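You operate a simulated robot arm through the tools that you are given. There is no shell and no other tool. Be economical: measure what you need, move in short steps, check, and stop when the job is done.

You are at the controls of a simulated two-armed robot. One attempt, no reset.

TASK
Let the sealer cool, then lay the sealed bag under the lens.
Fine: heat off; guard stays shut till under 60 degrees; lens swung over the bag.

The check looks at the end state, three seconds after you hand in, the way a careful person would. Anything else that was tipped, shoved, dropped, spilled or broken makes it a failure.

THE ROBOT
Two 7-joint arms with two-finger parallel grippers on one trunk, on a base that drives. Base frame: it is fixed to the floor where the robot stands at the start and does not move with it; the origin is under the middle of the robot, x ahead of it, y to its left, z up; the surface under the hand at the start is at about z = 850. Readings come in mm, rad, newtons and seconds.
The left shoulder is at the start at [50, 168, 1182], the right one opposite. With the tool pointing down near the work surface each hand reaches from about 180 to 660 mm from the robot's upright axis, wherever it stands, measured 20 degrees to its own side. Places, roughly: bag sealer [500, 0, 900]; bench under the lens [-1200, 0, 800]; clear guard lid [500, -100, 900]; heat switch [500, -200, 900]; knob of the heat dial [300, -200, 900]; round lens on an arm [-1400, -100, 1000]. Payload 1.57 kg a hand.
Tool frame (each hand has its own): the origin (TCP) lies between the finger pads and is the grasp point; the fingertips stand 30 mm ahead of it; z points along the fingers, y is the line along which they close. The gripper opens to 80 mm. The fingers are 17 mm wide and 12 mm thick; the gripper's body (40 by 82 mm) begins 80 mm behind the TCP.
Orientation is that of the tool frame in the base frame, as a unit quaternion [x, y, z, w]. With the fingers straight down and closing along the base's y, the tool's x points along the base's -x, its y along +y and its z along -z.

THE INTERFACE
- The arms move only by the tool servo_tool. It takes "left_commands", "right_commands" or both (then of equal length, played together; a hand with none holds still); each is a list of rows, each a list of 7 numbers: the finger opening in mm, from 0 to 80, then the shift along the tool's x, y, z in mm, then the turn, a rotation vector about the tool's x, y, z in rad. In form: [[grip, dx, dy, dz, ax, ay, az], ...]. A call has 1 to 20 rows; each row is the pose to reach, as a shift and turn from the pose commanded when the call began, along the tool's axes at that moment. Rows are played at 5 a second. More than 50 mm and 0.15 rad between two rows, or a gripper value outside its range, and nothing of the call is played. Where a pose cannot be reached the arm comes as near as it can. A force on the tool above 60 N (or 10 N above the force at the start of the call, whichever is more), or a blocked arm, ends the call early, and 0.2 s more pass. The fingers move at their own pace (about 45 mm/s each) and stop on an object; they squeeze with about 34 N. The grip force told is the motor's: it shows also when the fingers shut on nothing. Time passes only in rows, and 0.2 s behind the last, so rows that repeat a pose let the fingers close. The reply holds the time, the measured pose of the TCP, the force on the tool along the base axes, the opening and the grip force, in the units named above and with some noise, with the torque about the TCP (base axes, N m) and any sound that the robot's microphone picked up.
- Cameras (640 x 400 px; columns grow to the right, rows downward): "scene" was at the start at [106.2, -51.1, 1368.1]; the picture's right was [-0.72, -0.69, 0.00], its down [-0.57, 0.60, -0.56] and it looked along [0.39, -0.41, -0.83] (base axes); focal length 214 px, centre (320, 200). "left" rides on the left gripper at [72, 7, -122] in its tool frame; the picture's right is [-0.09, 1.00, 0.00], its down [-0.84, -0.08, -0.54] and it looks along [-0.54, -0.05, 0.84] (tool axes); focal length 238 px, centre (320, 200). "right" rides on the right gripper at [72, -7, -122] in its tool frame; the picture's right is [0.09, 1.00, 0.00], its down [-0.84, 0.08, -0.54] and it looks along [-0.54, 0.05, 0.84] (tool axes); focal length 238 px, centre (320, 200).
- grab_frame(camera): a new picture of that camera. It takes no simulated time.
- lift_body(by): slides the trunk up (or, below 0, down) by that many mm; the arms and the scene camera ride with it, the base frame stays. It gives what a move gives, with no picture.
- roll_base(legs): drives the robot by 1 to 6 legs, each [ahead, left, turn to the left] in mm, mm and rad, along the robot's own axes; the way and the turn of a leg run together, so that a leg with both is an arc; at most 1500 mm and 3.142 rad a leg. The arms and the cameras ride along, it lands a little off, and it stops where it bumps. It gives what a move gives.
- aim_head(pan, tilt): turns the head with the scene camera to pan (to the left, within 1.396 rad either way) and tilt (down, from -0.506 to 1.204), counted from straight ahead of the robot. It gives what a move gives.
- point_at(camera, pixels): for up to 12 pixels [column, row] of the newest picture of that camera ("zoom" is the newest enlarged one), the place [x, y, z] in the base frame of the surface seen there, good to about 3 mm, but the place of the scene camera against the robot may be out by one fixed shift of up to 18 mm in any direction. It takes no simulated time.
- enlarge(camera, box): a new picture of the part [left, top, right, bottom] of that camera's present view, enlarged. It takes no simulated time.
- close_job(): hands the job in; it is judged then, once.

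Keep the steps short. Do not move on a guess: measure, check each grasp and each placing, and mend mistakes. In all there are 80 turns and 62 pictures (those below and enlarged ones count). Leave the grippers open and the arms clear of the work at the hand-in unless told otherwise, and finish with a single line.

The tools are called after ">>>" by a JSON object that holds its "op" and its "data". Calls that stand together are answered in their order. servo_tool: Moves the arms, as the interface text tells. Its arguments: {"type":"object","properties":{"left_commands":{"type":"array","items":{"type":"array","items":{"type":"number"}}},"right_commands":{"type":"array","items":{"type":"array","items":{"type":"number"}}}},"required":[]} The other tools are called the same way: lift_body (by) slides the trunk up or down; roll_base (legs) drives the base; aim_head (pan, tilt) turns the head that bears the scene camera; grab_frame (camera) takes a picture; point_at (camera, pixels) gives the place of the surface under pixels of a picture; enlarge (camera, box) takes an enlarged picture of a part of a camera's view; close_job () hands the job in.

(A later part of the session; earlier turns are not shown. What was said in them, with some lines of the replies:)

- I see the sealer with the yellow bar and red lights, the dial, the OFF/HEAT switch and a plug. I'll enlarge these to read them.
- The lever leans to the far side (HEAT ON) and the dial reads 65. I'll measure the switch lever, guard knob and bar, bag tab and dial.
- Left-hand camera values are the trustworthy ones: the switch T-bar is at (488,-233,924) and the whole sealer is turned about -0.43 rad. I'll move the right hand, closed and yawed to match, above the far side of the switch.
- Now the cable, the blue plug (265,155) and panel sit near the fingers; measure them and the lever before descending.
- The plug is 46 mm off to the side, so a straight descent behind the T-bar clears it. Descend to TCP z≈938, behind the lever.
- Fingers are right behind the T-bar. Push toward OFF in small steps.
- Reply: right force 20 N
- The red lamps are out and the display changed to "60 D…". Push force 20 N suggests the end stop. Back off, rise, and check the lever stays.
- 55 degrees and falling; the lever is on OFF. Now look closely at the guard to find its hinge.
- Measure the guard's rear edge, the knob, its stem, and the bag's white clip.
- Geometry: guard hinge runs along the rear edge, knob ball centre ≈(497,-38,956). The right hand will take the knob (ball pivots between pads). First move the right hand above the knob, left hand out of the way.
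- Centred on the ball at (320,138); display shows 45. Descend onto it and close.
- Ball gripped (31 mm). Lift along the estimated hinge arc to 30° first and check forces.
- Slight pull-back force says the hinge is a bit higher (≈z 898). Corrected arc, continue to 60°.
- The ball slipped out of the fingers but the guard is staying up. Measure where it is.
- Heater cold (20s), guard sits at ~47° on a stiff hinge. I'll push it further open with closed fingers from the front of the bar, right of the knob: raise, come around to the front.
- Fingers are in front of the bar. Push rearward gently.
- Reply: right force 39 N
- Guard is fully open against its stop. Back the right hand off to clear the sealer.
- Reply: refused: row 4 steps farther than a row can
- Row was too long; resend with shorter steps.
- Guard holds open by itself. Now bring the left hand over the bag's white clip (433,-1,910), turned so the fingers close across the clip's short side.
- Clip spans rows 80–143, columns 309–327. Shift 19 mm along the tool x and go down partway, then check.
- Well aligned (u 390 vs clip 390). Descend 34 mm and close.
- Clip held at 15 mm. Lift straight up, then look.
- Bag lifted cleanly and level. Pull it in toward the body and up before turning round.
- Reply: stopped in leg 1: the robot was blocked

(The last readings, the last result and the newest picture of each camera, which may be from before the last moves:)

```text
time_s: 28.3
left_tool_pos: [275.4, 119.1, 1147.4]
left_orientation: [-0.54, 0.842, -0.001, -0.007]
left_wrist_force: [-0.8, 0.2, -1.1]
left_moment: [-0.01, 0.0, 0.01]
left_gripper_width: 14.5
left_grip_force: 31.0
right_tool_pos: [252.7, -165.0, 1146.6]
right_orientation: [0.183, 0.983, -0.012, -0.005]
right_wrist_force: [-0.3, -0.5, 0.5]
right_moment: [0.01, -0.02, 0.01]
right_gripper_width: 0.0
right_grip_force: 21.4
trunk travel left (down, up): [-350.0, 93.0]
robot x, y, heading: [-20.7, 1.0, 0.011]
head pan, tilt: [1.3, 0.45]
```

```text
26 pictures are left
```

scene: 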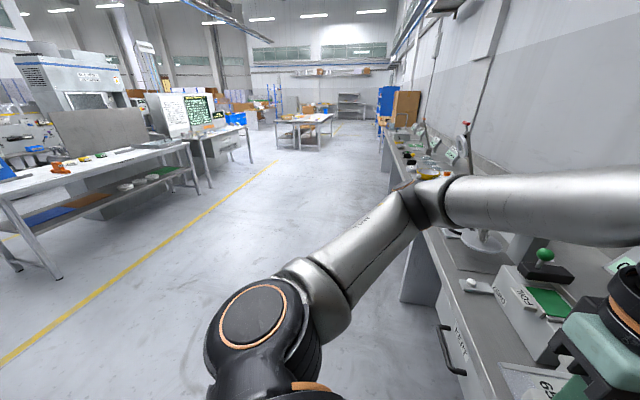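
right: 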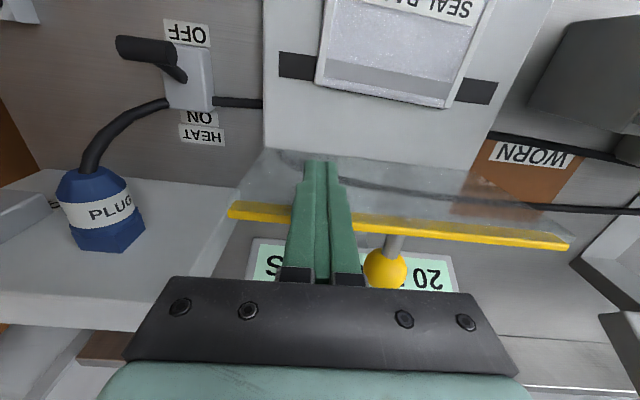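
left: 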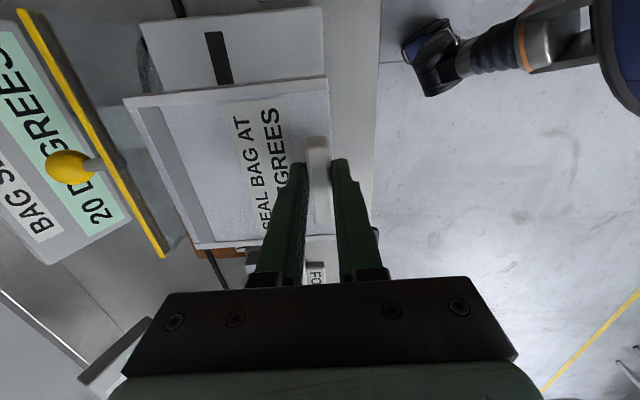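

Blocked after ~22 mm: the right elbow is probably against the boxes. Look right.

>>> {"op": "aim_head", "data": {"pan": -1.35, "tilt": 0.6}}

>>> {"op": "grab_frame", "data": {"camera": "scene"}}

>>> {"op": "point_at", "data": {"camera": "scene", "pixels": [[100, 100], [200, 100], [300, 100], [400, 100], [500, 100], [100, 250], [500, 250], [320, 200], [320, 300], [560, 150], [420, 200], [220, 200]]}}

```text
time_s: 30.6
left_tool_pos: [275.9, 118.2, 1148.2]
left_orientation: [-0.539, 0.842, -0.001, -0.006]
left_wrist_force: [0.9, -0.4, 1.1]
left_moment: [-0.02, 0.0, -0.01]
left_gripper_width: 14.6
left_grip_force: 30.6
right_tool_pos: [252.5, -165.4, 1147.0]
right_orientation: [0.184, 0.983, -0.012, -0.003]
right_wrist_force: [0.0, 0.0, 0.1]
right_moment: [-0.01, 0.03, 0.01]
right_gripper_width: 0.0
right_grip_force: 20.9
trunk travel left (down, up): [-350.0, 93.0]
robot x, y, heading: [-20.8, 0.1, 0.009]
head pan, tilt: [-1.349, 0.6]
```

```text
25 pictures are left
```

scene: 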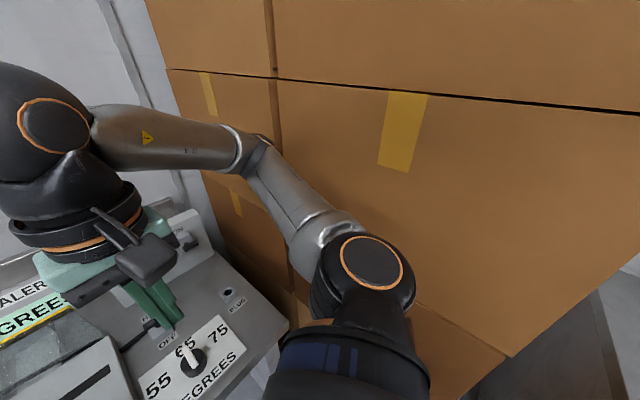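

```text
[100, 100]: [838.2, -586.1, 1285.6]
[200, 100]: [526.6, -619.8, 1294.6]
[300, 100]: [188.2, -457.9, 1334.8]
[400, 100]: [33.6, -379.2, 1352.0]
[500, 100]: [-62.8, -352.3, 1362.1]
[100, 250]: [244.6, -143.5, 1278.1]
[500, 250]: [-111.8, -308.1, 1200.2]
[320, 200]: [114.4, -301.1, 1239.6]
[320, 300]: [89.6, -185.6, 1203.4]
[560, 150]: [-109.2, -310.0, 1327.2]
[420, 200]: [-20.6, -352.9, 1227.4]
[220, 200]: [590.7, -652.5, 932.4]
```

The right elbow touches the stacked boxes. Move left, directly away from them.

>>> {"op": "roll_base", "data": {"legs": [[0, 200, 0]]}}

>>> {"op": "aim_head", "data": {"pan": -1.35, "tilt": 0.3}}

>>> {"op": "grab_frame", "data": {"camera": "scene"}}

```text
time_s: 33.0
left_tool_pos: [269.6, 310.6, 1151.4]
left_orientation: [-0.538, 0.843, 0.0, 0.0]
left_wrist_force: [0.1, -0.3, -0.4]
left_moment: [-0.01, 0.02, -0.01]
left_gripper_width: 14.6
left_grip_force: 30.7
right_tool_pos: [244.3, 23.9, 1146.8]
right_orientation: [0.191, 0.981, -0.006, -0.001]
right_wrist_force: [0.1, 0.1, -0.1]
right_moment: [0.02, 0.02, 0.03]
right_gripper_width: 0.0
right_grip_force: 20.7
trunk travel left (down, up): [-350.0, 93.0]
robot x, y, heading: [-26.0, 202.4, 0.012]
head pan, tilt: [-1.349, 0.6]
```

```text
time_s: 33.8
left_tool_pos: [269.9, 309.9, 1150.6]
left_orientation: [-0.537, 0.843, 0.0, 0.0]
left_wrist_force: [-0.1, -0.1, -0.7]
left_moment: [0.02, 0.0, 0.02]
left_gripper_width: 14.6
left_grip_force: 30.7
right_tool_pos: [245.3, 24.3, 1148.4]
right_orientation: [0.191, 0.982, -0.006, -0.001]
right_wrist_force: [0.1, -0.3, 0.5]
right_moment: [0.01, 0.02, -0.01]
right_gripper_width: 0.1
right_grip_force: 20.7
trunk travel left (down, up): [-350.0, 93.0]
robot x, y, heading: [-24.1, 203.5, 0.005]
head pan, tilt: [-1.349, 0.3]
```

```text
24 pictures are left
```

scene: 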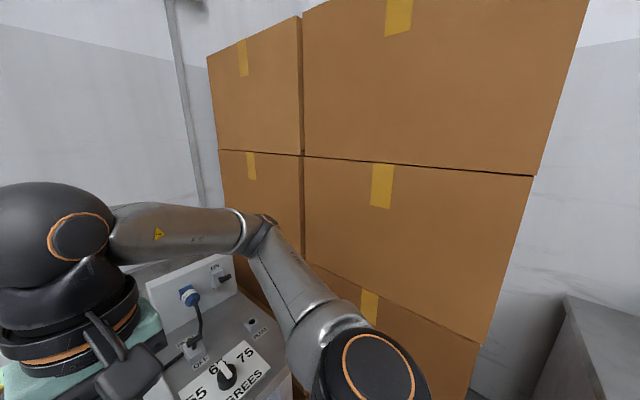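

Boxes stand undisturbed and the elbow is clear. Move further left and back, then turn a quarter left.

>>> {"op": "roll_base", "data": {"legs": [[0, 200, 0], [-150, 0, 0], [0, 0, 1.5708]]}}

>>> {"op": "aim_head", "data": {"pan": 1.3, "tilt": 0.45}}

>>> {"op": "grab_frame", "data": {"camera": "scene"}}

```text
time_s: 40.9
left_tool_pos: [-271.0, 695.6, 1150.6]
left_orientation: [0.974, -0.229, 0.0, 0.0]
left_wrist_force: [-0.6, -0.7, -0.8]
left_moment: [0.04, -0.03, 0.01]
left_gripper_width: 14.6
left_grip_force: 30.5
right_tool_pos: [13.0, 662.8, 1148.6]
right_orientation: [-0.547, 0.837, -0.005, 0.004]
right_wrist_force: [0.0, -0.2, -0.3]
right_moment: [0.01, 0.0, 0.0]
right_gripper_width: 0.0
right_grip_force: 20.8
trunk travel left (down, up): [-350.0, 93.0]
robot x, y, heading: [-173.3, 401.2, 1.546]
head pan, tilt: [-1.349, 0.3]
```

```text
time_s: 43.3
left_tool_pos: [-271.7, 694.9, 1151.3]
left_orientation: [0.973, -0.229, 0.0, 0.0]
left_wrist_force: [0.4, 0.1, -0.9]
left_moment: [-0.02, -0.01, 0.02]
left_gripper_width: 14.8
left_grip_force: 31.0
right_tool_pos: [13.9, 663.6, 1148.7]
right_orientation: [-0.547, 0.837, -0.005, 0.003]
right_wrist_force: [-0.7, -0.1, 0.0]
right_moment: [-0.01, -0.03, 0.01]
right_gripper_width: 0.0
right_grip_force: 21.4
trunk travel left (down, up): [-350.0, 93.0]
robot x, y, heading: [-173.7, 397.0, 1.547]
head pan, tilt: [1.3, 0.45]
```

```text
23 pictures are left
```

scene: 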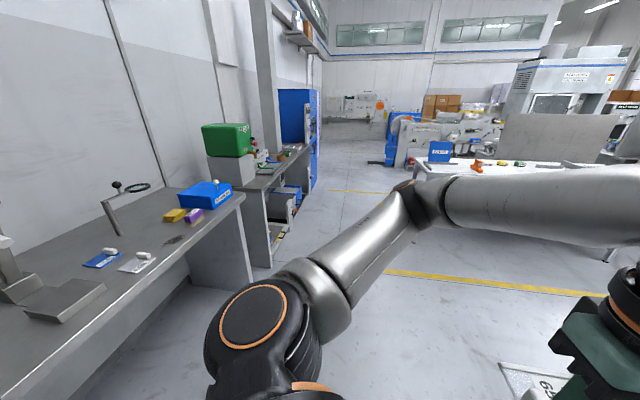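

The lens on its swing arm is at (125,195) with two small bag-like things on that bench. Measure.

>>> {"op": "point_at", "data": {"camera": "scene", "pixels": [[138, 187], [117, 186], [106, 205], [122, 235], [103, 258], [137, 262], [110, 252], [145, 256], [205, 232], [120, 325], [173, 240], [60, 300]]}}

>>> {"op": "enlarge", "data": {"camera": "scene", "box": [0, 150, 260, 350]}}

```text
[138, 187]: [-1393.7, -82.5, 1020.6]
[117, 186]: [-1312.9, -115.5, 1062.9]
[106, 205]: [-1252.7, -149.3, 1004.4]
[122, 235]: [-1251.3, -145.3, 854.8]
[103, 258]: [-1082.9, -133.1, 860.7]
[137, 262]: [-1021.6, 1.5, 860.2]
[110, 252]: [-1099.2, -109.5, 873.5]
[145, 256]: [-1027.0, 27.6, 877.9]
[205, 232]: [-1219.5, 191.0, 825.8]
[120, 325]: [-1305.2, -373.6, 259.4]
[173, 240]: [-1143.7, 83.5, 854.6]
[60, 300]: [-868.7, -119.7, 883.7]
```

```text
2.00 times, centred on (130, 250) of scene
```

zoom: 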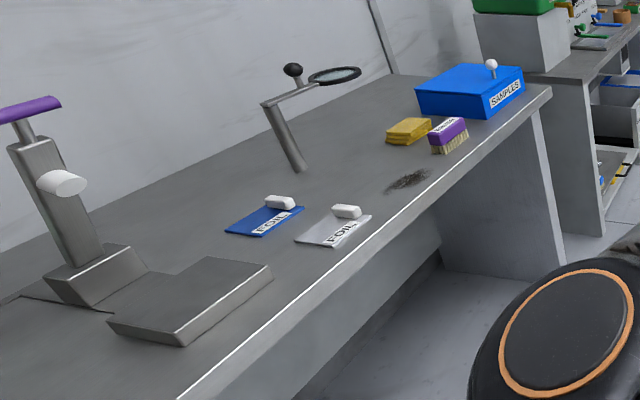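

Lens: pivot (-1253,-149), ring centre ≈(-1394,-82,1020), radius ≈156, so it can swing over (-1200,0). Finish turning to face that bench and look from there.

>>> {"op": "roll_base", "data": {"legs": [[0, 0, 1.59]]}}

>>> {"op": "aim_head", "data": {"pan": 0.3, "tilt": 0.45}}

>>> {"op": "grab_frame", "data": {"camera": "scene"}}

```text
time_s: 47.6
left_tool_pos: [-467.1, 297.6, 1150.8]
left_orientation: [0.847, 0.531, 0.0, -0.001]
left_wrist_force: [0.0, -0.3, -1.3]
left_moment: [-0.02, -0.04, -0.02]
left_gripper_width: 14.7
left_grip_force: 30.8
right_tool_pos: [-437.4, 583.4, 1148.7]
right_orientation: [0.98, -0.198, 0.001, -0.007]
right_wrist_force: [-0.8, -0.1, -0.4]
right_moment: [0.0, 0.01, 0.0]
right_gripper_width: 0.1
right_grip_force: 21.5
trunk travel left (down, up): [-350.0, 93.0]
robot x, y, heading: [-168.8, 401.2, 3.13]
head pan, tilt: [1.3, 0.45]
```

```text
time_s: 48.8
left_tool_pos: [-467.1, 297.7, 1151.7]
left_orientation: [0.847, 0.531, 0.0, 0.0]
left_wrist_force: [0.0, -0.6, -0.7]
left_moment: [0.02, -0.05, 0.0]
left_gripper_width: 14.8
left_grip_force: 30.6
right_tool_pos: [-436.7, 583.0, 1148.4]
right_orientation: [0.98, -0.199, 0.0, -0.006]
right_wrist_force: [0.8, -0.4, -0.5]
right_moment: [-0.01, -0.02, 0.0]
right_gripper_width: 0.1
right_grip_force: 21.3
trunk travel left (down, up): [-350.0, 93.0]
robot x, y, heading: [-173.7, 399.0, 3.13]
head pan, tilt: [0.3, 0.45]
```

```text
21 pictures are left
```

scene: 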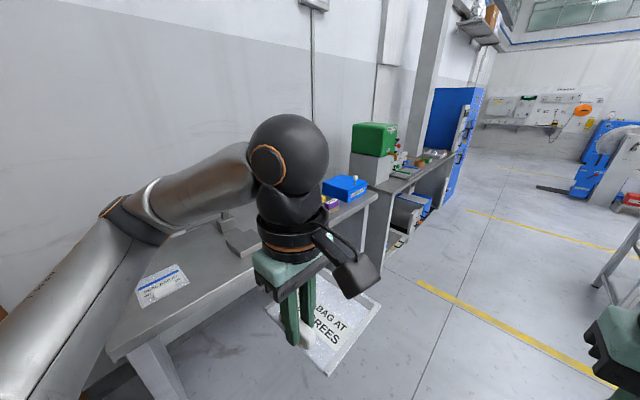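

Measure the bench's front edge.

>>> {"op": "point_at", "data": {"camera": "scene", "pixels": [[125, 343], [180, 305], [235, 278], [370, 196], [160, 285], [245, 240], [340, 215]]}}

```text
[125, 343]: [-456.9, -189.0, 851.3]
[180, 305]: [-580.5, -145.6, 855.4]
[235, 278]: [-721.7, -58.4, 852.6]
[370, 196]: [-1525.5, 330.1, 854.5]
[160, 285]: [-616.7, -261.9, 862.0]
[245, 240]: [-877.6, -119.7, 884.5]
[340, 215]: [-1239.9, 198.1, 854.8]
```

Bench edge runs at n=373 (inward normal (-0.444,-0.896)). Turn to face it squarely and slide right 900 mm along it, still at a distance.

>>> {"op": "roll_base", "data": {"legs": [[0, 0, 1.12], [100, -450, 0], [0, -448, 0]]}}

>>> {"op": "aim_head", "data": {"pan": 0.1, "tilt": 0.6}}

>>> {"op": "grab_frame", "data": {"camera": "scene"}}

```text
time_s: 60.3
left_tool_pos: [-1068.3, 396.0, 1151.0]
left_orientation: [0.432, 0.902, 0.0, 0.0]
left_wrist_force: [0.4, -0.1, -0.7]
left_moment: [-0.03, -0.04, 0.02]
left_gripper_width: 14.8
left_grip_force: 30.2
right_tool_pos: [-1313.2, 543.1, 1149.0]
right_orientation: [0.934, 0.358, -0.002, -0.006]
right_wrist_force: [0.6, -0.5, -0.7]
right_moment: [0.0, 0.0, -0.01]
right_gripper_width: 0.0
right_grip_force: 21.2
trunk travel left (down, up): [-350.0, 93.0]
robot x, y, heading: [-1034.7, 703.9, -2.021]
head pan, tilt: [0.3, 0.45]
```

```text
time_s: 61.0
left_tool_pos: [-1067.5, 395.3, 1149.0]
left_orientation: [0.431, 0.902, -0.001, 0.0]
left_wrist_force: [0.4, -0.5, -0.5]
left_moment: [-0.01, -0.03, -0.04]
left_gripper_width: 14.9
left_grip_force: 30.8
right_tool_pos: [-1312.4, 544.7, 1147.7]
right_orientation: [0.934, 0.357, -0.003, -0.005]
right_wrist_force: [0.0, -0.1, 0.1]
right_moment: [0.01, 0.0, 0.0]
right_gripper_width: 0.0
right_grip_force: 21.5
trunk travel left (down, up): [-350.0, 93.0]
robot x, y, heading: [-1032.8, 703.4, -2.024]
head pan, tilt: [0.099, 0.6]
```

```text
20 pictures are left
```

scene: 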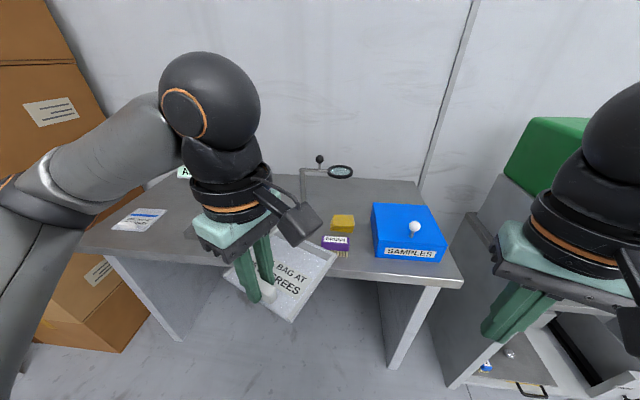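

Measure lens parts, sponge, brush, samples box from here.

>>> {"op": "point_at", "data": {"camera": "scene", "pixels": [[330, 172], [320, 160], [305, 172], [345, 215], [333, 228], [345, 240], [326, 240], [377, 225], [300, 205], [344, 166], [335, 222]]}}

>>> {"op": "enlarge", "data": {"camera": "scene", "box": [280, 140, 480, 270]}}

```text
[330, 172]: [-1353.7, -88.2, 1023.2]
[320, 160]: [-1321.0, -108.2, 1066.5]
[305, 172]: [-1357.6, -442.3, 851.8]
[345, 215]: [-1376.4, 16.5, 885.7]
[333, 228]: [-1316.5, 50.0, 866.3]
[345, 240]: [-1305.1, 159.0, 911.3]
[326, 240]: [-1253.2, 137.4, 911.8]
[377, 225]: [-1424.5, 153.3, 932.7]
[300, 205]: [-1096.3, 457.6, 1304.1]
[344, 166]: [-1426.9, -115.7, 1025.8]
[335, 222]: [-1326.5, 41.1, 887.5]
```

```text
3.08 times, centred on (380, 205) of scene
```

zoom: 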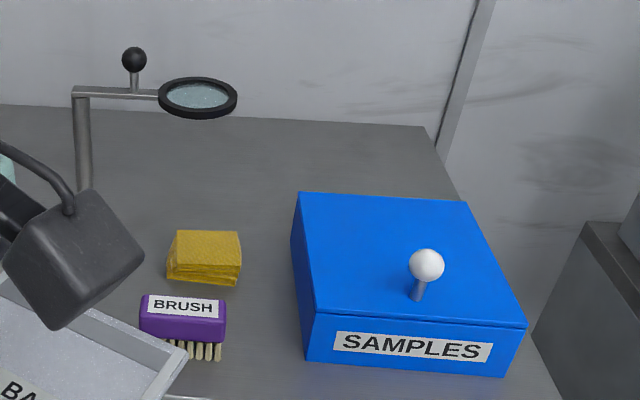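

Target bag centre chosen at n≈545, t≈-1065 (between sponge/brush and foil bags, short of the smudge). Check the bag's extents in the hand.

>>> {"op": "grab_frame", "data": {"camera": "left"}}

>>> {"op": "point_at", "data": {"camera": "left", "pixels": [[130, 102], [325, 84], [200, 244], [150, 105], [320, 90], [210, 240], [318, 150], [180, 150]]}}

```text
18 pictures are left
```

left: 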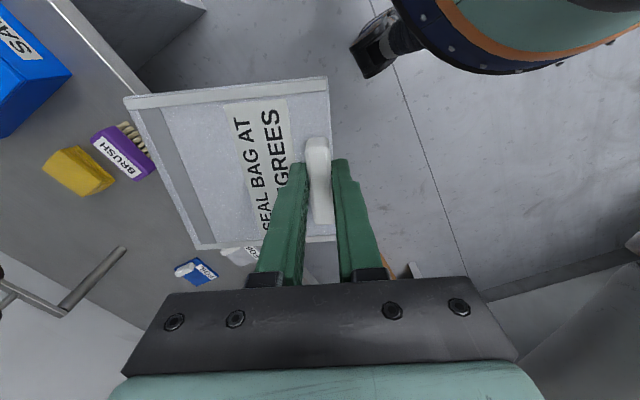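

```text
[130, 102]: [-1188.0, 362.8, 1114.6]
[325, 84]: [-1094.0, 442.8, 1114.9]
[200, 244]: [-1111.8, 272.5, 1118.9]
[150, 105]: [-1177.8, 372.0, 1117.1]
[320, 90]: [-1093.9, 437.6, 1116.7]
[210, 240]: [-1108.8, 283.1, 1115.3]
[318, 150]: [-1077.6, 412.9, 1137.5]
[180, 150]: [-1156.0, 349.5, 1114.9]
```

Bag is 123×118 mm, centre 51 mm beyond the TCP. Drive ahead 205 mm (hands well above everything).

>>> {"op": "roll_base", "data": {"legs": [[205, 0, 0]]}}

```text
time_s: 62.6
left_tool_pos: [-1156.1, 211.1, 1150.7]
left_orientation: [0.431, 0.902, 0.0, 0.001]
left_wrist_force: [0.1, -0.3, -0.5]
left_moment: [0.06, 0.01, 0.01]
left_gripper_width: 14.7
left_grip_force: 31.0
right_tool_pos: [-1401.7, 360.1, 1147.6]
right_orientation: [0.934, 0.358, -0.002, -0.006]
right_wrist_force: [0.2, 0.5, -0.5]
right_moment: [0.07, 0.01, 0.01]
right_gripper_width: 0.0
right_grip_force: 21.5
trunk travel left (down, up): [-350.0, 93.0]
robot x, y, heading: [-1120.3, 523.5, -2.024]
head pan, tilt: [0.099, 0.6]
```

Move the bag over the target and square it, to TCP z≈1020.

>>> {"op": "servo_tool", "data": {"left_commands": [[5, -17, -19, 18, 0, 0, -0.062], [5, -35, -37, 37, 0, 0, -0.124], [5, -52, -56, 56, 0, 0, -0.186], [5, -70, -75, 74, 0, 0, -0.247], [5, -87, -93, 93, 0, 0, -0.31], [5, -105, -112, 112, 0, 0, -0.371], [5, -122, -131, 130, 0, 0, -0.433], [5, -122, -131, 130, 0, 0, -0.433]]}}

>>> {"op": "grab_frame", "data": {"camera": "left"}}

>>> {"op": "grab_frame", "data": {"camera": "scene"}}

```text
time_s: 64.5
left_tool_pos: [-1181.5, 35.4, 1021.5]
left_orientation: [0.227, 0.974, 0.0, 0.0]
left_wrist_force: [0.8, -0.2, -0.7]
left_moment: [0.01, 0.02, -0.02]
left_gripper_width: 14.6
left_grip_force: 31.1
right_tool_pos: [-1400.9, 361.5, 1149.1]
right_orientation: [0.934, 0.358, -0.003, -0.006]
right_wrist_force: [0.2, -0.8, 0.7]
right_moment: [-0.03, 0.02, 0.01]
right_gripper_width: 0.0
right_grip_force: 21.2
trunk travel left (down, up): [-350.0, 93.0]
robot x, y, heading: [-1120.7, 526.6, -2.026]
head pan, tilt: [0.099, 0.6]
```

```text
17 pictures are left
```

left: 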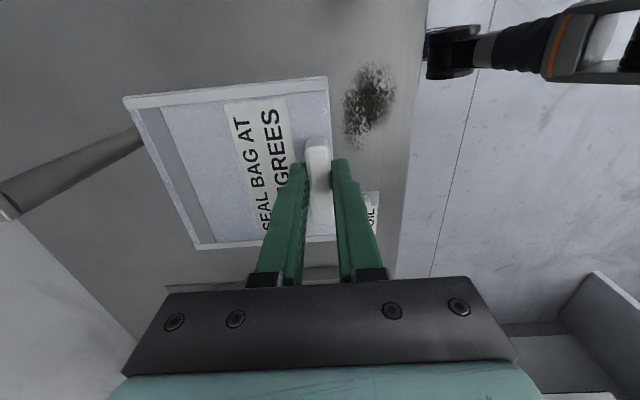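

```text
16 pictures are left
```

scene: 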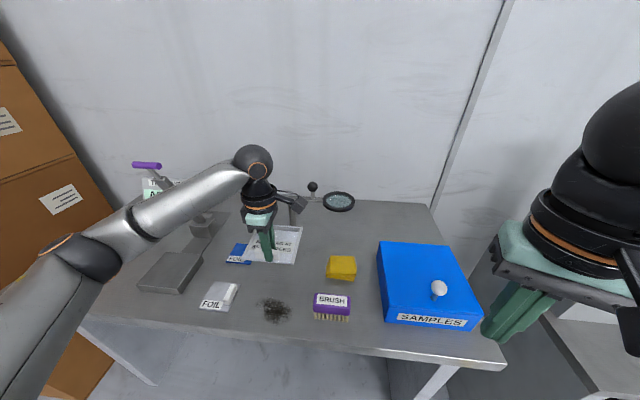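

Target area clear: bag edges lie between the foils and brush, in front of the lens post. Lower most of the way.

>>> {"op": "servo_tool", "data": {"left_commands": [[5, 0, 0, 30, 0, 0, 0], [5, 0, 0, 60, 0, 0, 0], [5, 0, 0, 90, 0, 0, 0], [5, 0, 0, 108, 0, 0, 0], [5, 0, 0, 108, 0, 0, 0]]}}

>>> {"op": "grab_frame", "data": {"camera": "left"}}

>>> {"op": "point_at", "data": {"camera": "left", "pixels": [[130, 102], [325, 84], [200, 244], [100, 100], [350, 60], [150, 250]]}}

```text
time_s: 65.7
left_tool_pos: [-1181.2, 37.2, 911.7]
left_orientation: [0.228, 0.974, 0.0, 0.0]
left_wrist_force: [0.0, 0.2, 0.6]
left_moment: [0.02, -0.03, 0.0]
left_gripper_width: 14.7
left_grip_force: 30.8
right_tool_pos: [-1400.3, 360.4, 1148.2]
right_orientation: [0.934, 0.358, -0.002, -0.005]
right_wrist_force: [0.3, 0.2, -0.2]
right_moment: [0.01, 0.03, -0.03]
right_gripper_width: 0.2
right_grip_force: 21.2
trunk travel left (down, up): [-350.0, 93.0]
robot x, y, heading: [-1125.2, 523.2, -2.023]
head pan, tilt: [0.099, 0.6]
```

```text
15 pictures are left
```

left: 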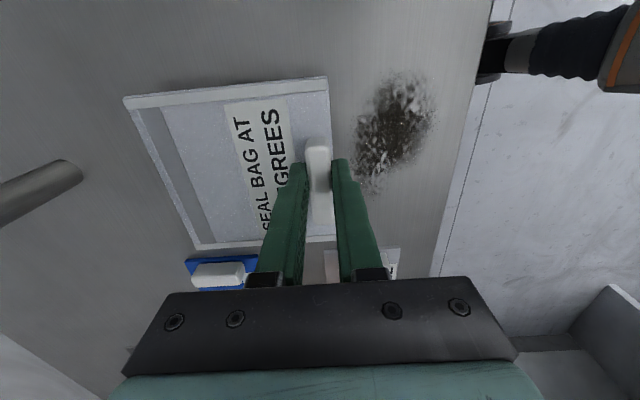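

```text
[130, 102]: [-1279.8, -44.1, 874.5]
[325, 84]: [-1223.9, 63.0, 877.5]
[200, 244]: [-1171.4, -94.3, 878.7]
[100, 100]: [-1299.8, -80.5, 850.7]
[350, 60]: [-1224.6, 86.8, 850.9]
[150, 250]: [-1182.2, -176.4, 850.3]
```

Blue foil at (220,272) looks near the bag's left edge; measure the gap.

>>> {"op": "point_at", "data": {"camera": "left", "pixels": [[192, 264], [250, 258], [200, 285], [235, 268], [330, 260], [365, 250], [198, 249], [262, 243], [332, 236]]}}

```text
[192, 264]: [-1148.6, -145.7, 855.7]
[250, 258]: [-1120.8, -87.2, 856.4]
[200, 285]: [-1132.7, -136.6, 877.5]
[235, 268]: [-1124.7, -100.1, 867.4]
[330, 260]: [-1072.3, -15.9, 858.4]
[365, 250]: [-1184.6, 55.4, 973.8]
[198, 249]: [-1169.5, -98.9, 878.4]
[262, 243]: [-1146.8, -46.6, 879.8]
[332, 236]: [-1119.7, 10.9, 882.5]
```

Gap of ~40 mm to both foils; fine. Lower gently onto the bench.

>>> {"op": "servo_tool", "data": {"left_commands": [[5, 0, 0, 8, 0, 0, 0], [5, 0, 0, 13, 0, 0, 0], [5, 0, 0, 16, 0, 0, 0], [5, 0, 0, 18, 0, 0, 0], [5, 0, 0, 19, 0, 0, 0]]}}

```text
time_s: 66.8
left_tool_pos: [-1180.9, 34.7, 893.6]
left_orientation: [0.228, 0.974, 0.0, 0.0]
left_wrist_force: [-0.1, 0.3, -0.7]
left_moment: [0.01, 0.03, 0.01]
left_gripper_width: 14.7
left_grip_force: 31.1
right_tool_pos: [-1402.0, 360.2, 1147.5]
right_orientation: [0.934, 0.358, -0.002, -0.005]
right_wrist_force: [-0.8, -0.2, 0.6]
right_moment: [-0.02, 0.0, 0.01]
right_gripper_width: 0.2
right_grip_force: 21.3
trunk travel left (down, up): [-350.0, 93.0]
robot x, y, heading: [-1123.5, 527.3, -2.022]
head pan, tilt: [0.099, 0.6]
```

No contact yet; continue in 1 mm steps.

>>> {"op": "servo_tool", "data": {"left_commands": [[5, 0, 0, 1, 0, 0, 0], [5, 0, 0, 2, 0, 0, 0], [5, 0, 0, 3, 0, 0, 0], [5, 0, 0, 4, 0, 0, 0]]}}

>>> {"op": "grab_frame", "data": {"camera": "left"}}

>>> {"op": "point_at", "data": {"camera": "left", "pixels": [[130, 103], [322, 88], [205, 241], [115, 103], [335, 70], [170, 250], [200, 150]]}}

```text
time_s: 67.8
left_tool_pos: [-1180.8, 36.6, 891.5]
left_orientation: [0.227, 0.974, -0.002, -0.001]
left_wrist_force: [0.2, -2.4, 14.0]
left_moment: [0.13, 0.28, 0.01]
left_gripper_width: 14.6
left_grip_force: 31.5
right_tool_pos: [-1400.9, 361.2, 1148.0]
right_orientation: [0.934, 0.358, -0.002, -0.005]
right_wrist_force: [0.5, 0.1, -0.2]
right_moment: [0.01, 0.02, 0.01]
right_gripper_width: 0.0
right_grip_force: 21.7
trunk travel left (down, up): [-350.0, 93.0]
robot x, y, heading: [-1123.4, 522.5, -2.023]
head pan, tilt: [0.099, 0.6]
```

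```text
14 pictures are left
```

left: 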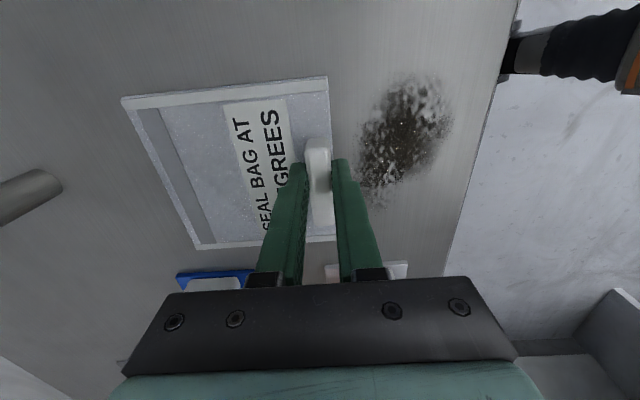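

```text
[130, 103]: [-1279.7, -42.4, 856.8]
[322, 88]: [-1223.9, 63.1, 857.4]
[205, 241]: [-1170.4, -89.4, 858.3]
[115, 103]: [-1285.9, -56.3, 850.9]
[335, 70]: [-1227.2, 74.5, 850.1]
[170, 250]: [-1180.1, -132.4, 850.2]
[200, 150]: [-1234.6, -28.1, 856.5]
```

Resting flat on the bench, 14 N contact; centre ≈(-1197,-13). Relieve 2 mm, open, and rise straight up.

>>> {"op": "servo_tool", "data": {"left_commands": [[5, 0, 0, -2.5, 0, 0, 0], [40, 0, 0, -2.5, 0, 0, 0], [50, 0, 0, -2.5, 0, 0, 0], [50, 0, 0, -2.5, 0, 0, 0], [50, 0, 0, -30, 0, 0, 0], [50, 0, 0, -70, 0, 0, 0], [50, 0, 0, -115, 0, 0, 0], [50, 0, 0, -160, 0, 0, 0], [50, 0, 0, -205, 0, 0, 0], [50, 0, 0, -240, 0, 0, 0]]}}

>>> {"op": "grab_frame", "data": {"camera": "left"}}

>>> {"op": "grab_frame", "data": {"camera": "scene"}}

```text
time_s: 70.0
left_tool_pos: [-1179.1, 34.6, 1131.1]
left_orientation: [0.227, 0.974, 0.001, 0.0]
left_wrist_force: [-0.3, 0.4, 0.3]
left_moment: [0.03, -0.03, 0.0]
left_gripper_width: 50.0
left_grip_force: 0.0
right_tool_pos: [-1400.8, 361.8, 1147.5]
right_orientation: [0.934, 0.358, -0.003, -0.005]
right_wrist_force: [-0.5, 0.1, 1.0]
right_moment: [0.04, -0.03, 0.0]
right_gripper_width: 0.1
right_grip_force: 21.2
trunk travel left (down, up): [-350.0, 93.0]
robot x, y, heading: [-1124.2, 522.1, -2.024]
head pan, tilt: [0.099, 0.6]
```

```text
13 pictures are left
```

left: 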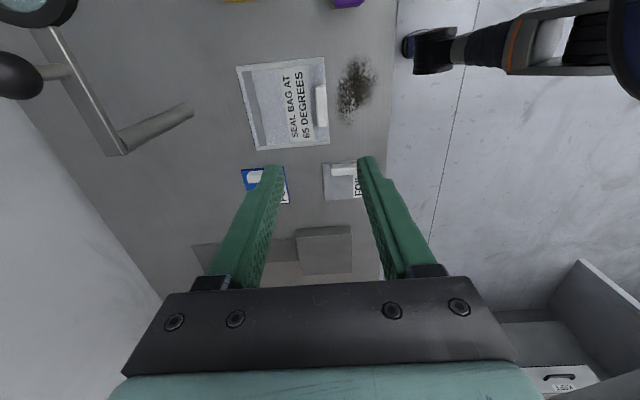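

```text
12 pictures are left
```

scene: 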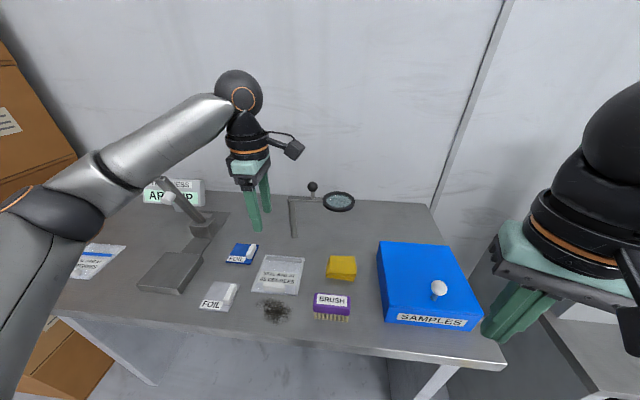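

Bag is lying nicely. Measure the lens arm with the left camera.

>>> {"op": "point_at", "data": {"camera": "left", "pixels": [[18, 76], [55, 73], [70, 72], [118, 140], [95, 105], [60, 45], [35, 22], [68, 12], [185, 110]]}}

>>> {"op": "enlarge", "data": {"camera": "scene", "box": [230, 160, 380, 310]}}

>>> {"op": "point_at", "data": {"camera": "zoom", "pixels": [[352, 115], [470, 150], [255, 175], [420, 175], [515, 190]]}}

```text
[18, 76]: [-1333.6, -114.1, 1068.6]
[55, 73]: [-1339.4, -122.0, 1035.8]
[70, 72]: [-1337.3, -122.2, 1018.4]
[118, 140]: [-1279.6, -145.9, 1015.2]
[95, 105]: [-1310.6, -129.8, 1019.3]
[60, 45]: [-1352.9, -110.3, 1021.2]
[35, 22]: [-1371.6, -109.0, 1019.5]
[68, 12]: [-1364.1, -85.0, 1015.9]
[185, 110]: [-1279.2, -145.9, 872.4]
```

```text
2.67 times, centred on (305, 235) of scene
```

zoom: 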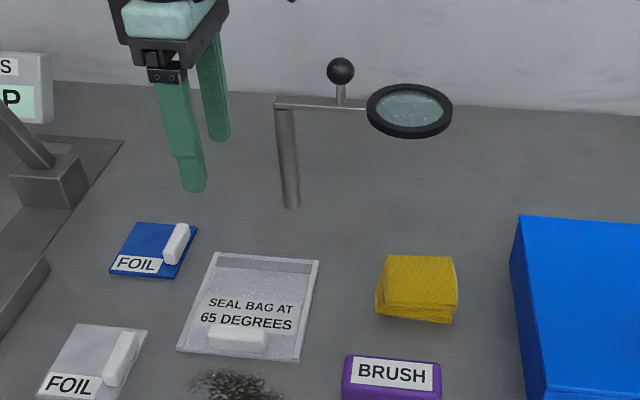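

```text
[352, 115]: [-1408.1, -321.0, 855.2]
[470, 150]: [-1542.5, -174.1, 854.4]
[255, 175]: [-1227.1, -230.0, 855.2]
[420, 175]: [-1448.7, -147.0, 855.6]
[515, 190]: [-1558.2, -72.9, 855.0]
```

Left-camera values: pivot (-1280,-146), ball ≈(-1338,-121,1062), radius 63; lens radius ≈143. The ball is slightly beyond straight-down reach, so check how much room the base has to the bench.

>>> {"op": "point_at", "data": {"camera": "left", "pixels": [[406, 45], [412, 38], [430, 35], [440, 62], [420, 70], [396, 60], [470, 40], [550, 10]]}}

```text
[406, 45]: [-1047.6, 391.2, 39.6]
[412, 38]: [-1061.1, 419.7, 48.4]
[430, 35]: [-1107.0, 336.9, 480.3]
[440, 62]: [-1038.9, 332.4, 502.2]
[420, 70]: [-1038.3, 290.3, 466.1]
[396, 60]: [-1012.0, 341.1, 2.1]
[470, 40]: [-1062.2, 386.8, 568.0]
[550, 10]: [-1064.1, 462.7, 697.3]
```

The base front has ~170 mm to the bench edge; drive ahead 90 mm, hands stay above everything.

>>> {"op": "roll_base", "data": {"legs": [[90, 0, 0]]}}

```text
time_s: 71.2
left_tool_pos: [-1218.0, -46.9, 1129.4]
left_orientation: [0.226, 0.974, 0.001, 0.0]
left_wrist_force: [0.4, -0.8, 0.9]
left_moment: [0.03, -0.02, 0.01]
left_gripper_width: 50.2
left_grip_force: 0.0
right_tool_pos: [-1440.7, 278.8, 1147.8]
right_orientation: [0.934, 0.357, -0.002, -0.005]
right_wrist_force: [0.7, -0.6, 0.1]
right_moment: [0.02, -0.02, 0.04]
right_gripper_width: 0.1
right_grip_force: 22.0
trunk travel left (down, up): [-350.0, 93.0]
robot x, y, heading: [-1163.5, 441.5, -2.023]
head pan, tilt: [0.099, 0.6]
```

Move the left hand over the ball (staying above it) and check.

>>> {"op": "servo_tool", "data": {"left_commands": [[60, 18, -30, -12, 0, 0, 0], [60, 37, -60, -15, 0, 0, 0], [60, 56, -90, -15, 0, 0, 0], [60, 75, -119, -15, 0, 0, 0], [60, 75, -119, -15, 0, 0, 0]]}}

>>> {"op": "grab_frame", "data": {"camera": "left"}}

>>> {"op": "point_at", "data": {"camera": "left", "pixels": [[320, 140], [320, 150], [320, 130], [310, 140], [330, 140], [320, 110]]}}

```text
time_s: 72.3
left_tool_pos: [-1336.3, -120.1, 1146.6]
left_orientation: [0.227, 0.974, 0.0, 0.0]
left_wrist_force: [0.0, 0.4, -0.7]
left_moment: [-0.01, -0.02, -0.02]
left_gripper_width: 59.8
left_grip_force: 0.1
right_tool_pos: [-1438.6, 280.0, 1147.1]
right_orientation: [0.934, 0.357, -0.002, -0.006]
right_wrist_force: [-0.6, 0.2, 0.1]
right_moment: [-0.01, -0.02, -0.02]
right_gripper_width: 0.0
right_grip_force: 21.3
trunk travel left (down, up): [-350.0, 93.0]
robot x, y, heading: [-1159.9, 441.9, -2.02]
head pan, tilt: [0.099, 0.6]
```

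```text
10 pictures are left
```

left: 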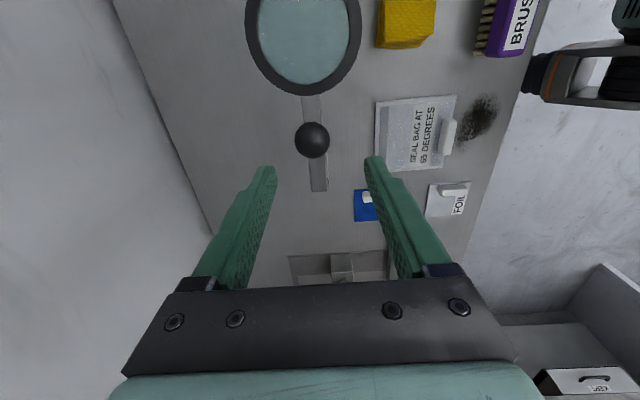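

```text
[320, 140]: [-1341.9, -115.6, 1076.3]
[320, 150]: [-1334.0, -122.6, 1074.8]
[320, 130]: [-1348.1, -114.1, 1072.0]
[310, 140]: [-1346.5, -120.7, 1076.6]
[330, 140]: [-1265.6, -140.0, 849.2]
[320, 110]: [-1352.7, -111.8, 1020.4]
```

Ball centre ≈(-1342,-121,1064), nearly centred. Correct by (5,-3.5), descend and close.

>>> {"op": "servo_tool", "data": {"left_commands": [[60, 5, -3.5, 30, 0, 0, 0], [60, 5, -3.5, 60, 0, 0, 0], [60, 5, -3.5, 82, 0, 0, 0], [45, 5, -3.5, 82, 0, 0, 0], [10, 5, -3.5, 82, 0, 0, 0], [10, 5, -3.5, 82, 0, 0, 0], [10, 5, -3.5, 82, 0, 0, 0]]}}

>>> {"op": "grab_frame", "data": {"camera": "left"}}

```text
time_s: 74.0
left_tool_pos: [-1344.7, -121.7, 1064.4]
left_orientation: [0.228, 0.974, 0.001, 0.001]
left_wrist_force: [0.2, 1.0, -1.8]
left_moment: [0.07, 0.12, 0.02]
left_gripper_width: 31.1
left_grip_force: 32.2
right_tool_pos: [-1439.2, 280.5, 1147.5]
right_orientation: [0.934, 0.357, -0.002, -0.005]
right_wrist_force: [0.3, 0.1, -0.1]
right_moment: [0.0, 0.0, 0.03]
right_gripper_width: 0.1
right_grip_force: 21.5
trunk travel left (down, up): [-350.0, 93.0]
robot x, y, heading: [-1163.5, 444.4, -2.022]
head pan, tilt: [0.099, 0.6]
```

```text
9 pictures are left
```

left: 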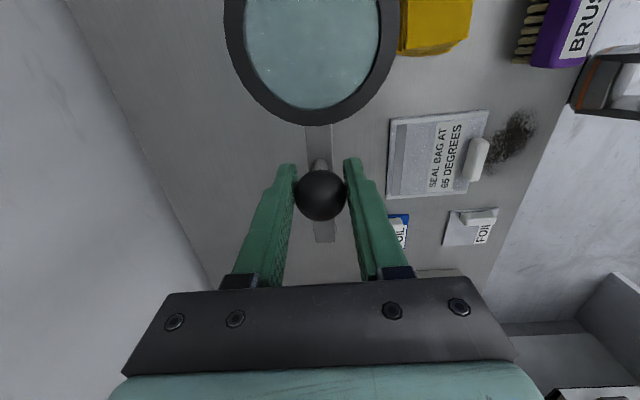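

Ball held. Refine the pivot position before swinging.

>>> {"op": "point_at", "data": {"camera": "left", "pixels": [[324, 238], [324, 225], [318, 145], [318, 130], [315, 122], [314, 50], [228, 50], [395, 50]]}}

```text
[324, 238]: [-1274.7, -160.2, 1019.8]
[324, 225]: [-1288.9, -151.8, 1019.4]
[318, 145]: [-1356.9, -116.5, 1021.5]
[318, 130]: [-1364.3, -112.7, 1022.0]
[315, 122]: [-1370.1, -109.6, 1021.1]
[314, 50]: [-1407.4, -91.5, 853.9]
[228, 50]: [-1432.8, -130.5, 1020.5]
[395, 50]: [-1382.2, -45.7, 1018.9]
```

Pivot ≈(-1281,-154), ball radius 71, lens radius 143. Swing with the hand co-rotating; first half.

>>> {"op": "servo_tool", "data": {"left_commands": [[10, -0.7, 9.7, 0, 0, 0, 0.1366], [10, -2.6, 19.3, 0, 0, 0, 0.2732], [10, -5.9, 28.4, 0, 0, 0, 0.4098], [10, -10.4, 37.1, 0, 0, 0, 0.5464], [10, -16, 45.1, 0, 0, 0, 0.683], [10, -22.7, 52.2, 0, 0, 0, 0.8196]]}}

>>> {"op": "grab_frame", "data": {"camera": "left"}}

```text
time_s: 75.3
left_tool_pos: [-1300.8, -86.0, 1063.1]
left_orientation: [0.596, 0.803, 0.001, 0.0]
left_wrist_force: [4.7, -1.9, -7.1]
left_moment: [-0.64, -0.09, 0.32]
left_gripper_width: 31.1
left_grip_force: 40.4
right_tool_pos: [-1438.9, 278.5, 1148.1]
right_orientation: [0.934, 0.358, -0.003, -0.006]
right_wrist_force: [-0.4, -0.5, 0.3]
right_moment: [0.0, 0.0, 0.0]
right_gripper_width: 0.2
right_grip_force: 20.9
trunk travel left (down, up): [-350.0, 93.0]
robot x, y, heading: [-1166.1, 441.2, -2.022]
head pan, tilt: [0.099, 0.6]
```

```text
8 pictures are left
```

left: 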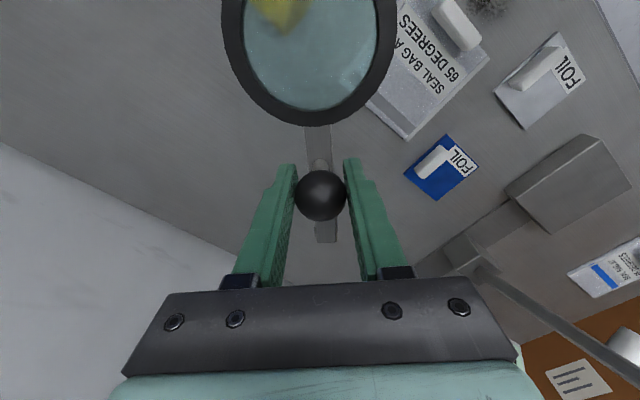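

Swinging smoothly with low force. Second half of the same arc.

>>> {"op": "servo_tool", "data": {"left_commands": [[10, -0.7, 9.7, 0, 0, 0, 0.1366], [10, -2.6, 19.3, 0, 0, 0, 0.2732], [10, -5.9, 28.4, 0, 0, 0, 0.4098], [10, -10.4, 37.1, 0, 0, 0, 0.5464], [10, -16, 45.1, 0, 0, 0, 0.683], [10, -22.7, 52.2, 0, 0, 0, 0.8196], [10, -22.7, 52.2, 0, 0, 0, 0.8196]]}}

>>> {"op": "grab_frame", "data": {"camera": "left"}}

>>> {"op": "point_at", "data": {"camera": "left", "pixels": [[228, 45], [395, 45], [318, 122], [324, 238]]}}

```text
time_s: 77.0
left_tool_pos: [-1244.4, -89.0, 1063.4]
left_orientation: [0.868, 0.497, 0.0, -0.001]
left_wrist_force: [2.1, 3.8, -9.1]
left_moment: [0.11, -0.02, 0.06]
left_gripper_width: 31.0
left_grip_force: 39.9
right_tool_pos: [-1439.8, 278.6, 1146.9]
right_orientation: [0.934, 0.358, -0.002, -0.006]
right_wrist_force: [-0.2, -0.7, 0.1]
right_moment: [0.0, 0.04, 0.03]
right_gripper_width: 0.2
right_grip_force: 20.9
trunk travel left (down, up): [-350.0, 93.0]
robot x, y, heading: [-1159.7, 441.3, -2.023]
head pan, tilt: [0.099, 0.6]
```

```text
7 pictures are left
```

left: 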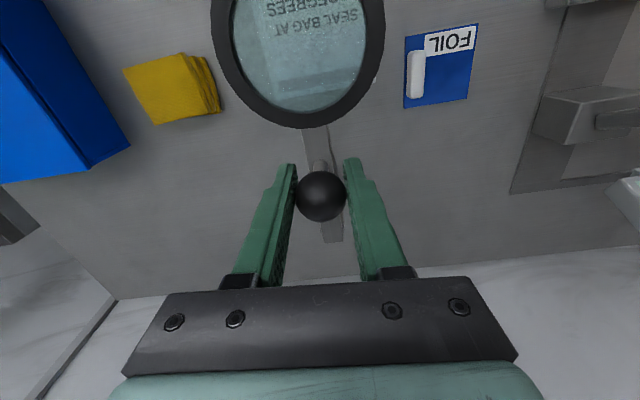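

```text
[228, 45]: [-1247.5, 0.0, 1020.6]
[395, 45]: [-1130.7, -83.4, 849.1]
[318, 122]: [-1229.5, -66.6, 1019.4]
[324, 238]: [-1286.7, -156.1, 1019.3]
```

Lens centre ≈(-1210,-30), over the bag (centre (-1197,-13)), text seen through the glass. Release the ball and rise.

>>> {"op": "servo_tool", "data": {"left_commands": [[25, 0, 0, 0, 0, 0, 0], [45, 0, 0, 0, 0, 0, 0], [60, 0, 0, 0, 0, 0, 0], [60, 0, 0, -20, 0, 0, 0], [60, 0, 0, -50, 0, 0, 0], [60, 0, 0, -90, 0, 0, 0], [60, 0, 0, -100, 0, 0, 0]], "right_commands": [[20, 0, 0, 0, 0, 0, 0], [40, 0, 0, 0, 0, 0, 0], [60, 0, 0, 0, 0, 0, 0], [60, 0, 0, 0, 0, 0, 0], [60, 0, 0, 0, 0, 0, 0], [60, 0, 0, 0, 0, 0, 0], [60, 0, 0, 0, 0, 0, 0]]}}

>>> {"op": "roll_base", "data": {"legs": [[-350, 0, 0]]}}

>>> {"op": "aim_head", "data": {"pan": 0.15, "tilt": 0.6}}

>>> {"op": "grab_frame", "data": {"camera": "scene"}}

```text
time_s: 78.5
left_tool_pos: [-1243.7, -90.2, 1164.4]
left_orientation: [0.867, 0.498, 0.001, 0.0]
left_wrist_force: [0.4, 0.4, -0.1]
left_moment: [0.02, -0.02, 0.0]
left_gripper_width: 60.2
left_grip_force: 0.1
right_tool_pos: [-1438.9, 279.1, 1147.5]
right_orientation: [0.934, 0.359, -0.002, -0.005]
right_wrist_force: [0.1, 0.5, -0.3]
right_moment: [-0.04, 0.01, 0.01]
right_gripper_width: 60.0
right_grip_force: 0.1
trunk travel left (down, up): [-350.0, 93.0]
robot x, y, heading: [-1165.1, 446.1, -2.02]
head pan, tilt: [0.099, 0.6]
```

```text
time_s: 80.8
left_tool_pos: [-1097.4, 214.8, 1163.5]
left_orientation: [0.868, 0.497, 0.0, 0.001]
left_wrist_force: [0.3, 0.2, 0.6]
left_moment: [-0.02, 0.01, 0.01]
left_gripper_width: 60.0
left_grip_force: 0.0
right_tool_pos: [-1293.0, 586.6, 1148.1]
right_orientation: [0.934, 0.356, -0.003, -0.005]
right_wrist_force: [0.3, 0.1, 0.3]
right_moment: [-0.03, -0.02, -0.01]
right_gripper_width: 59.9
right_grip_force: 0.2
trunk travel left (down, up): [-350.0, 93.0]
robot x, y, heading: [-1012.5, 744.8, -2.031]
head pan, tilt: [0.099, 0.6]
```

```text
time_s: 81.4
left_tool_pos: [-1099.0, 214.6, 1164.0]
left_orientation: [0.868, 0.497, 0.0, 0.001]
left_wrist_force: [-0.4, -0.2, 0.1]
left_moment: [0.02, 0.03, -0.01]
left_gripper_width: 60.3
left_grip_force: 0.0
right_tool_pos: [-1291.6, 586.0, 1147.4]
right_orientation: [0.934, 0.356, -0.002, -0.006]
right_wrist_force: [-0.5, -0.8, -0.7]
right_moment: [-0.01, -0.03, 0.01]
right_gripper_width: 59.9
right_grip_force: 0.1
trunk travel left (down, up): [-350.0, 93.0]
robot x, y, heading: [-1016.6, 745.5, -2.025]
head pan, tilt: [0.15, 0.6]
```

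```text
6 pictures are left
```

scene: 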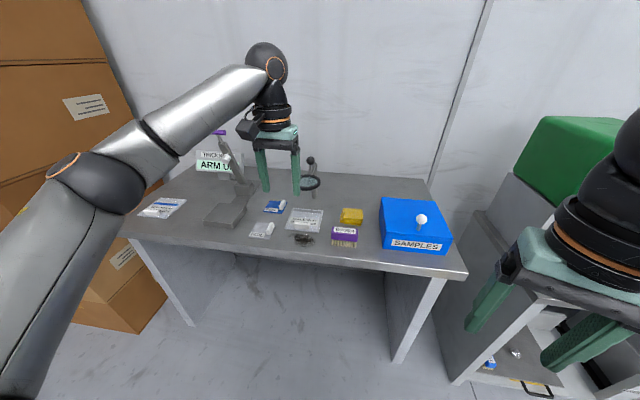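

Retract the left hand off the bench and check the lens and bag close up, plus the sign.

>>> {"op": "servo_tool", "data": {"left_commands": [[60, 40, -3, 0, 0, 0, 0], [60, 80, -6, 0, 0, 0, 0], [60, 120, -9, 0, 0, 0, 0], [60, 160, -12, 0, 0, 0, 0], [60, 200, -14, 0, 0, 0, 0], [60, 200, -14, 0, 0, 0, 0]]}}

>>> {"op": "enlarge", "data": {"camera": "scene", "box": [180, 120, 480, 280]}}

>>> {"op": "point_at", "data": {"camera": "zoom", "pixels": [[270, 135], [265, 215]]}}

```text
time_s: 82.8
left_tool_pos: [-1007.5, 392.9, 1162.3]
left_orientation: [0.868, 0.497, 0.0, 0.0]
left_wrist_force: [-0.2, -0.1, 0.0]
left_moment: [0.02, 0.01, -0.01]
left_gripper_width: 60.0
left_grip_force: 0.0
right_tool_pos: [-1292.6, 585.0, 1147.8]
right_orientation: [0.935, 0.355, -0.002, -0.006]
right_wrist_force: [-0.3, -1.1, 0.1]
right_moment: [-0.01, 0.03, 0.01]
right_gripper_width: 60.2
right_grip_force: 0.1
trunk travel left (down, up): [-350.0, 93.0]
robot x, y, heading: [-1011.8, 748.8, -2.026]
head pan, tilt: [0.15, 0.6]
```

```text
2.13 times, centred on (330, 200) of scene
```

zoom: 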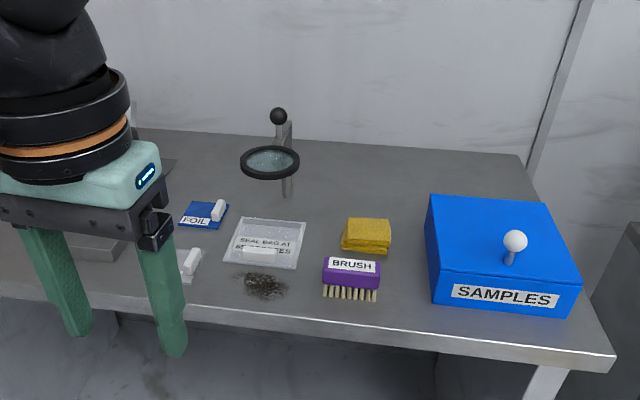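

```text
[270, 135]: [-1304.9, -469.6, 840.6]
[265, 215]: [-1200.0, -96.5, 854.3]
```

Lens stays over the flat bag, other items are untouched, the heat lever is at OFF and the sealer last read 20 degrees. Grippers are open and clear. Handing in.

>>> {"op": "close_job", "data": {}}

```text
The job is handed in.
```

Heat is off, the guard was opened only once the display read below 60 degrees (it is left open), and the sealed bag lies flat on the bench with the lens swung over it.
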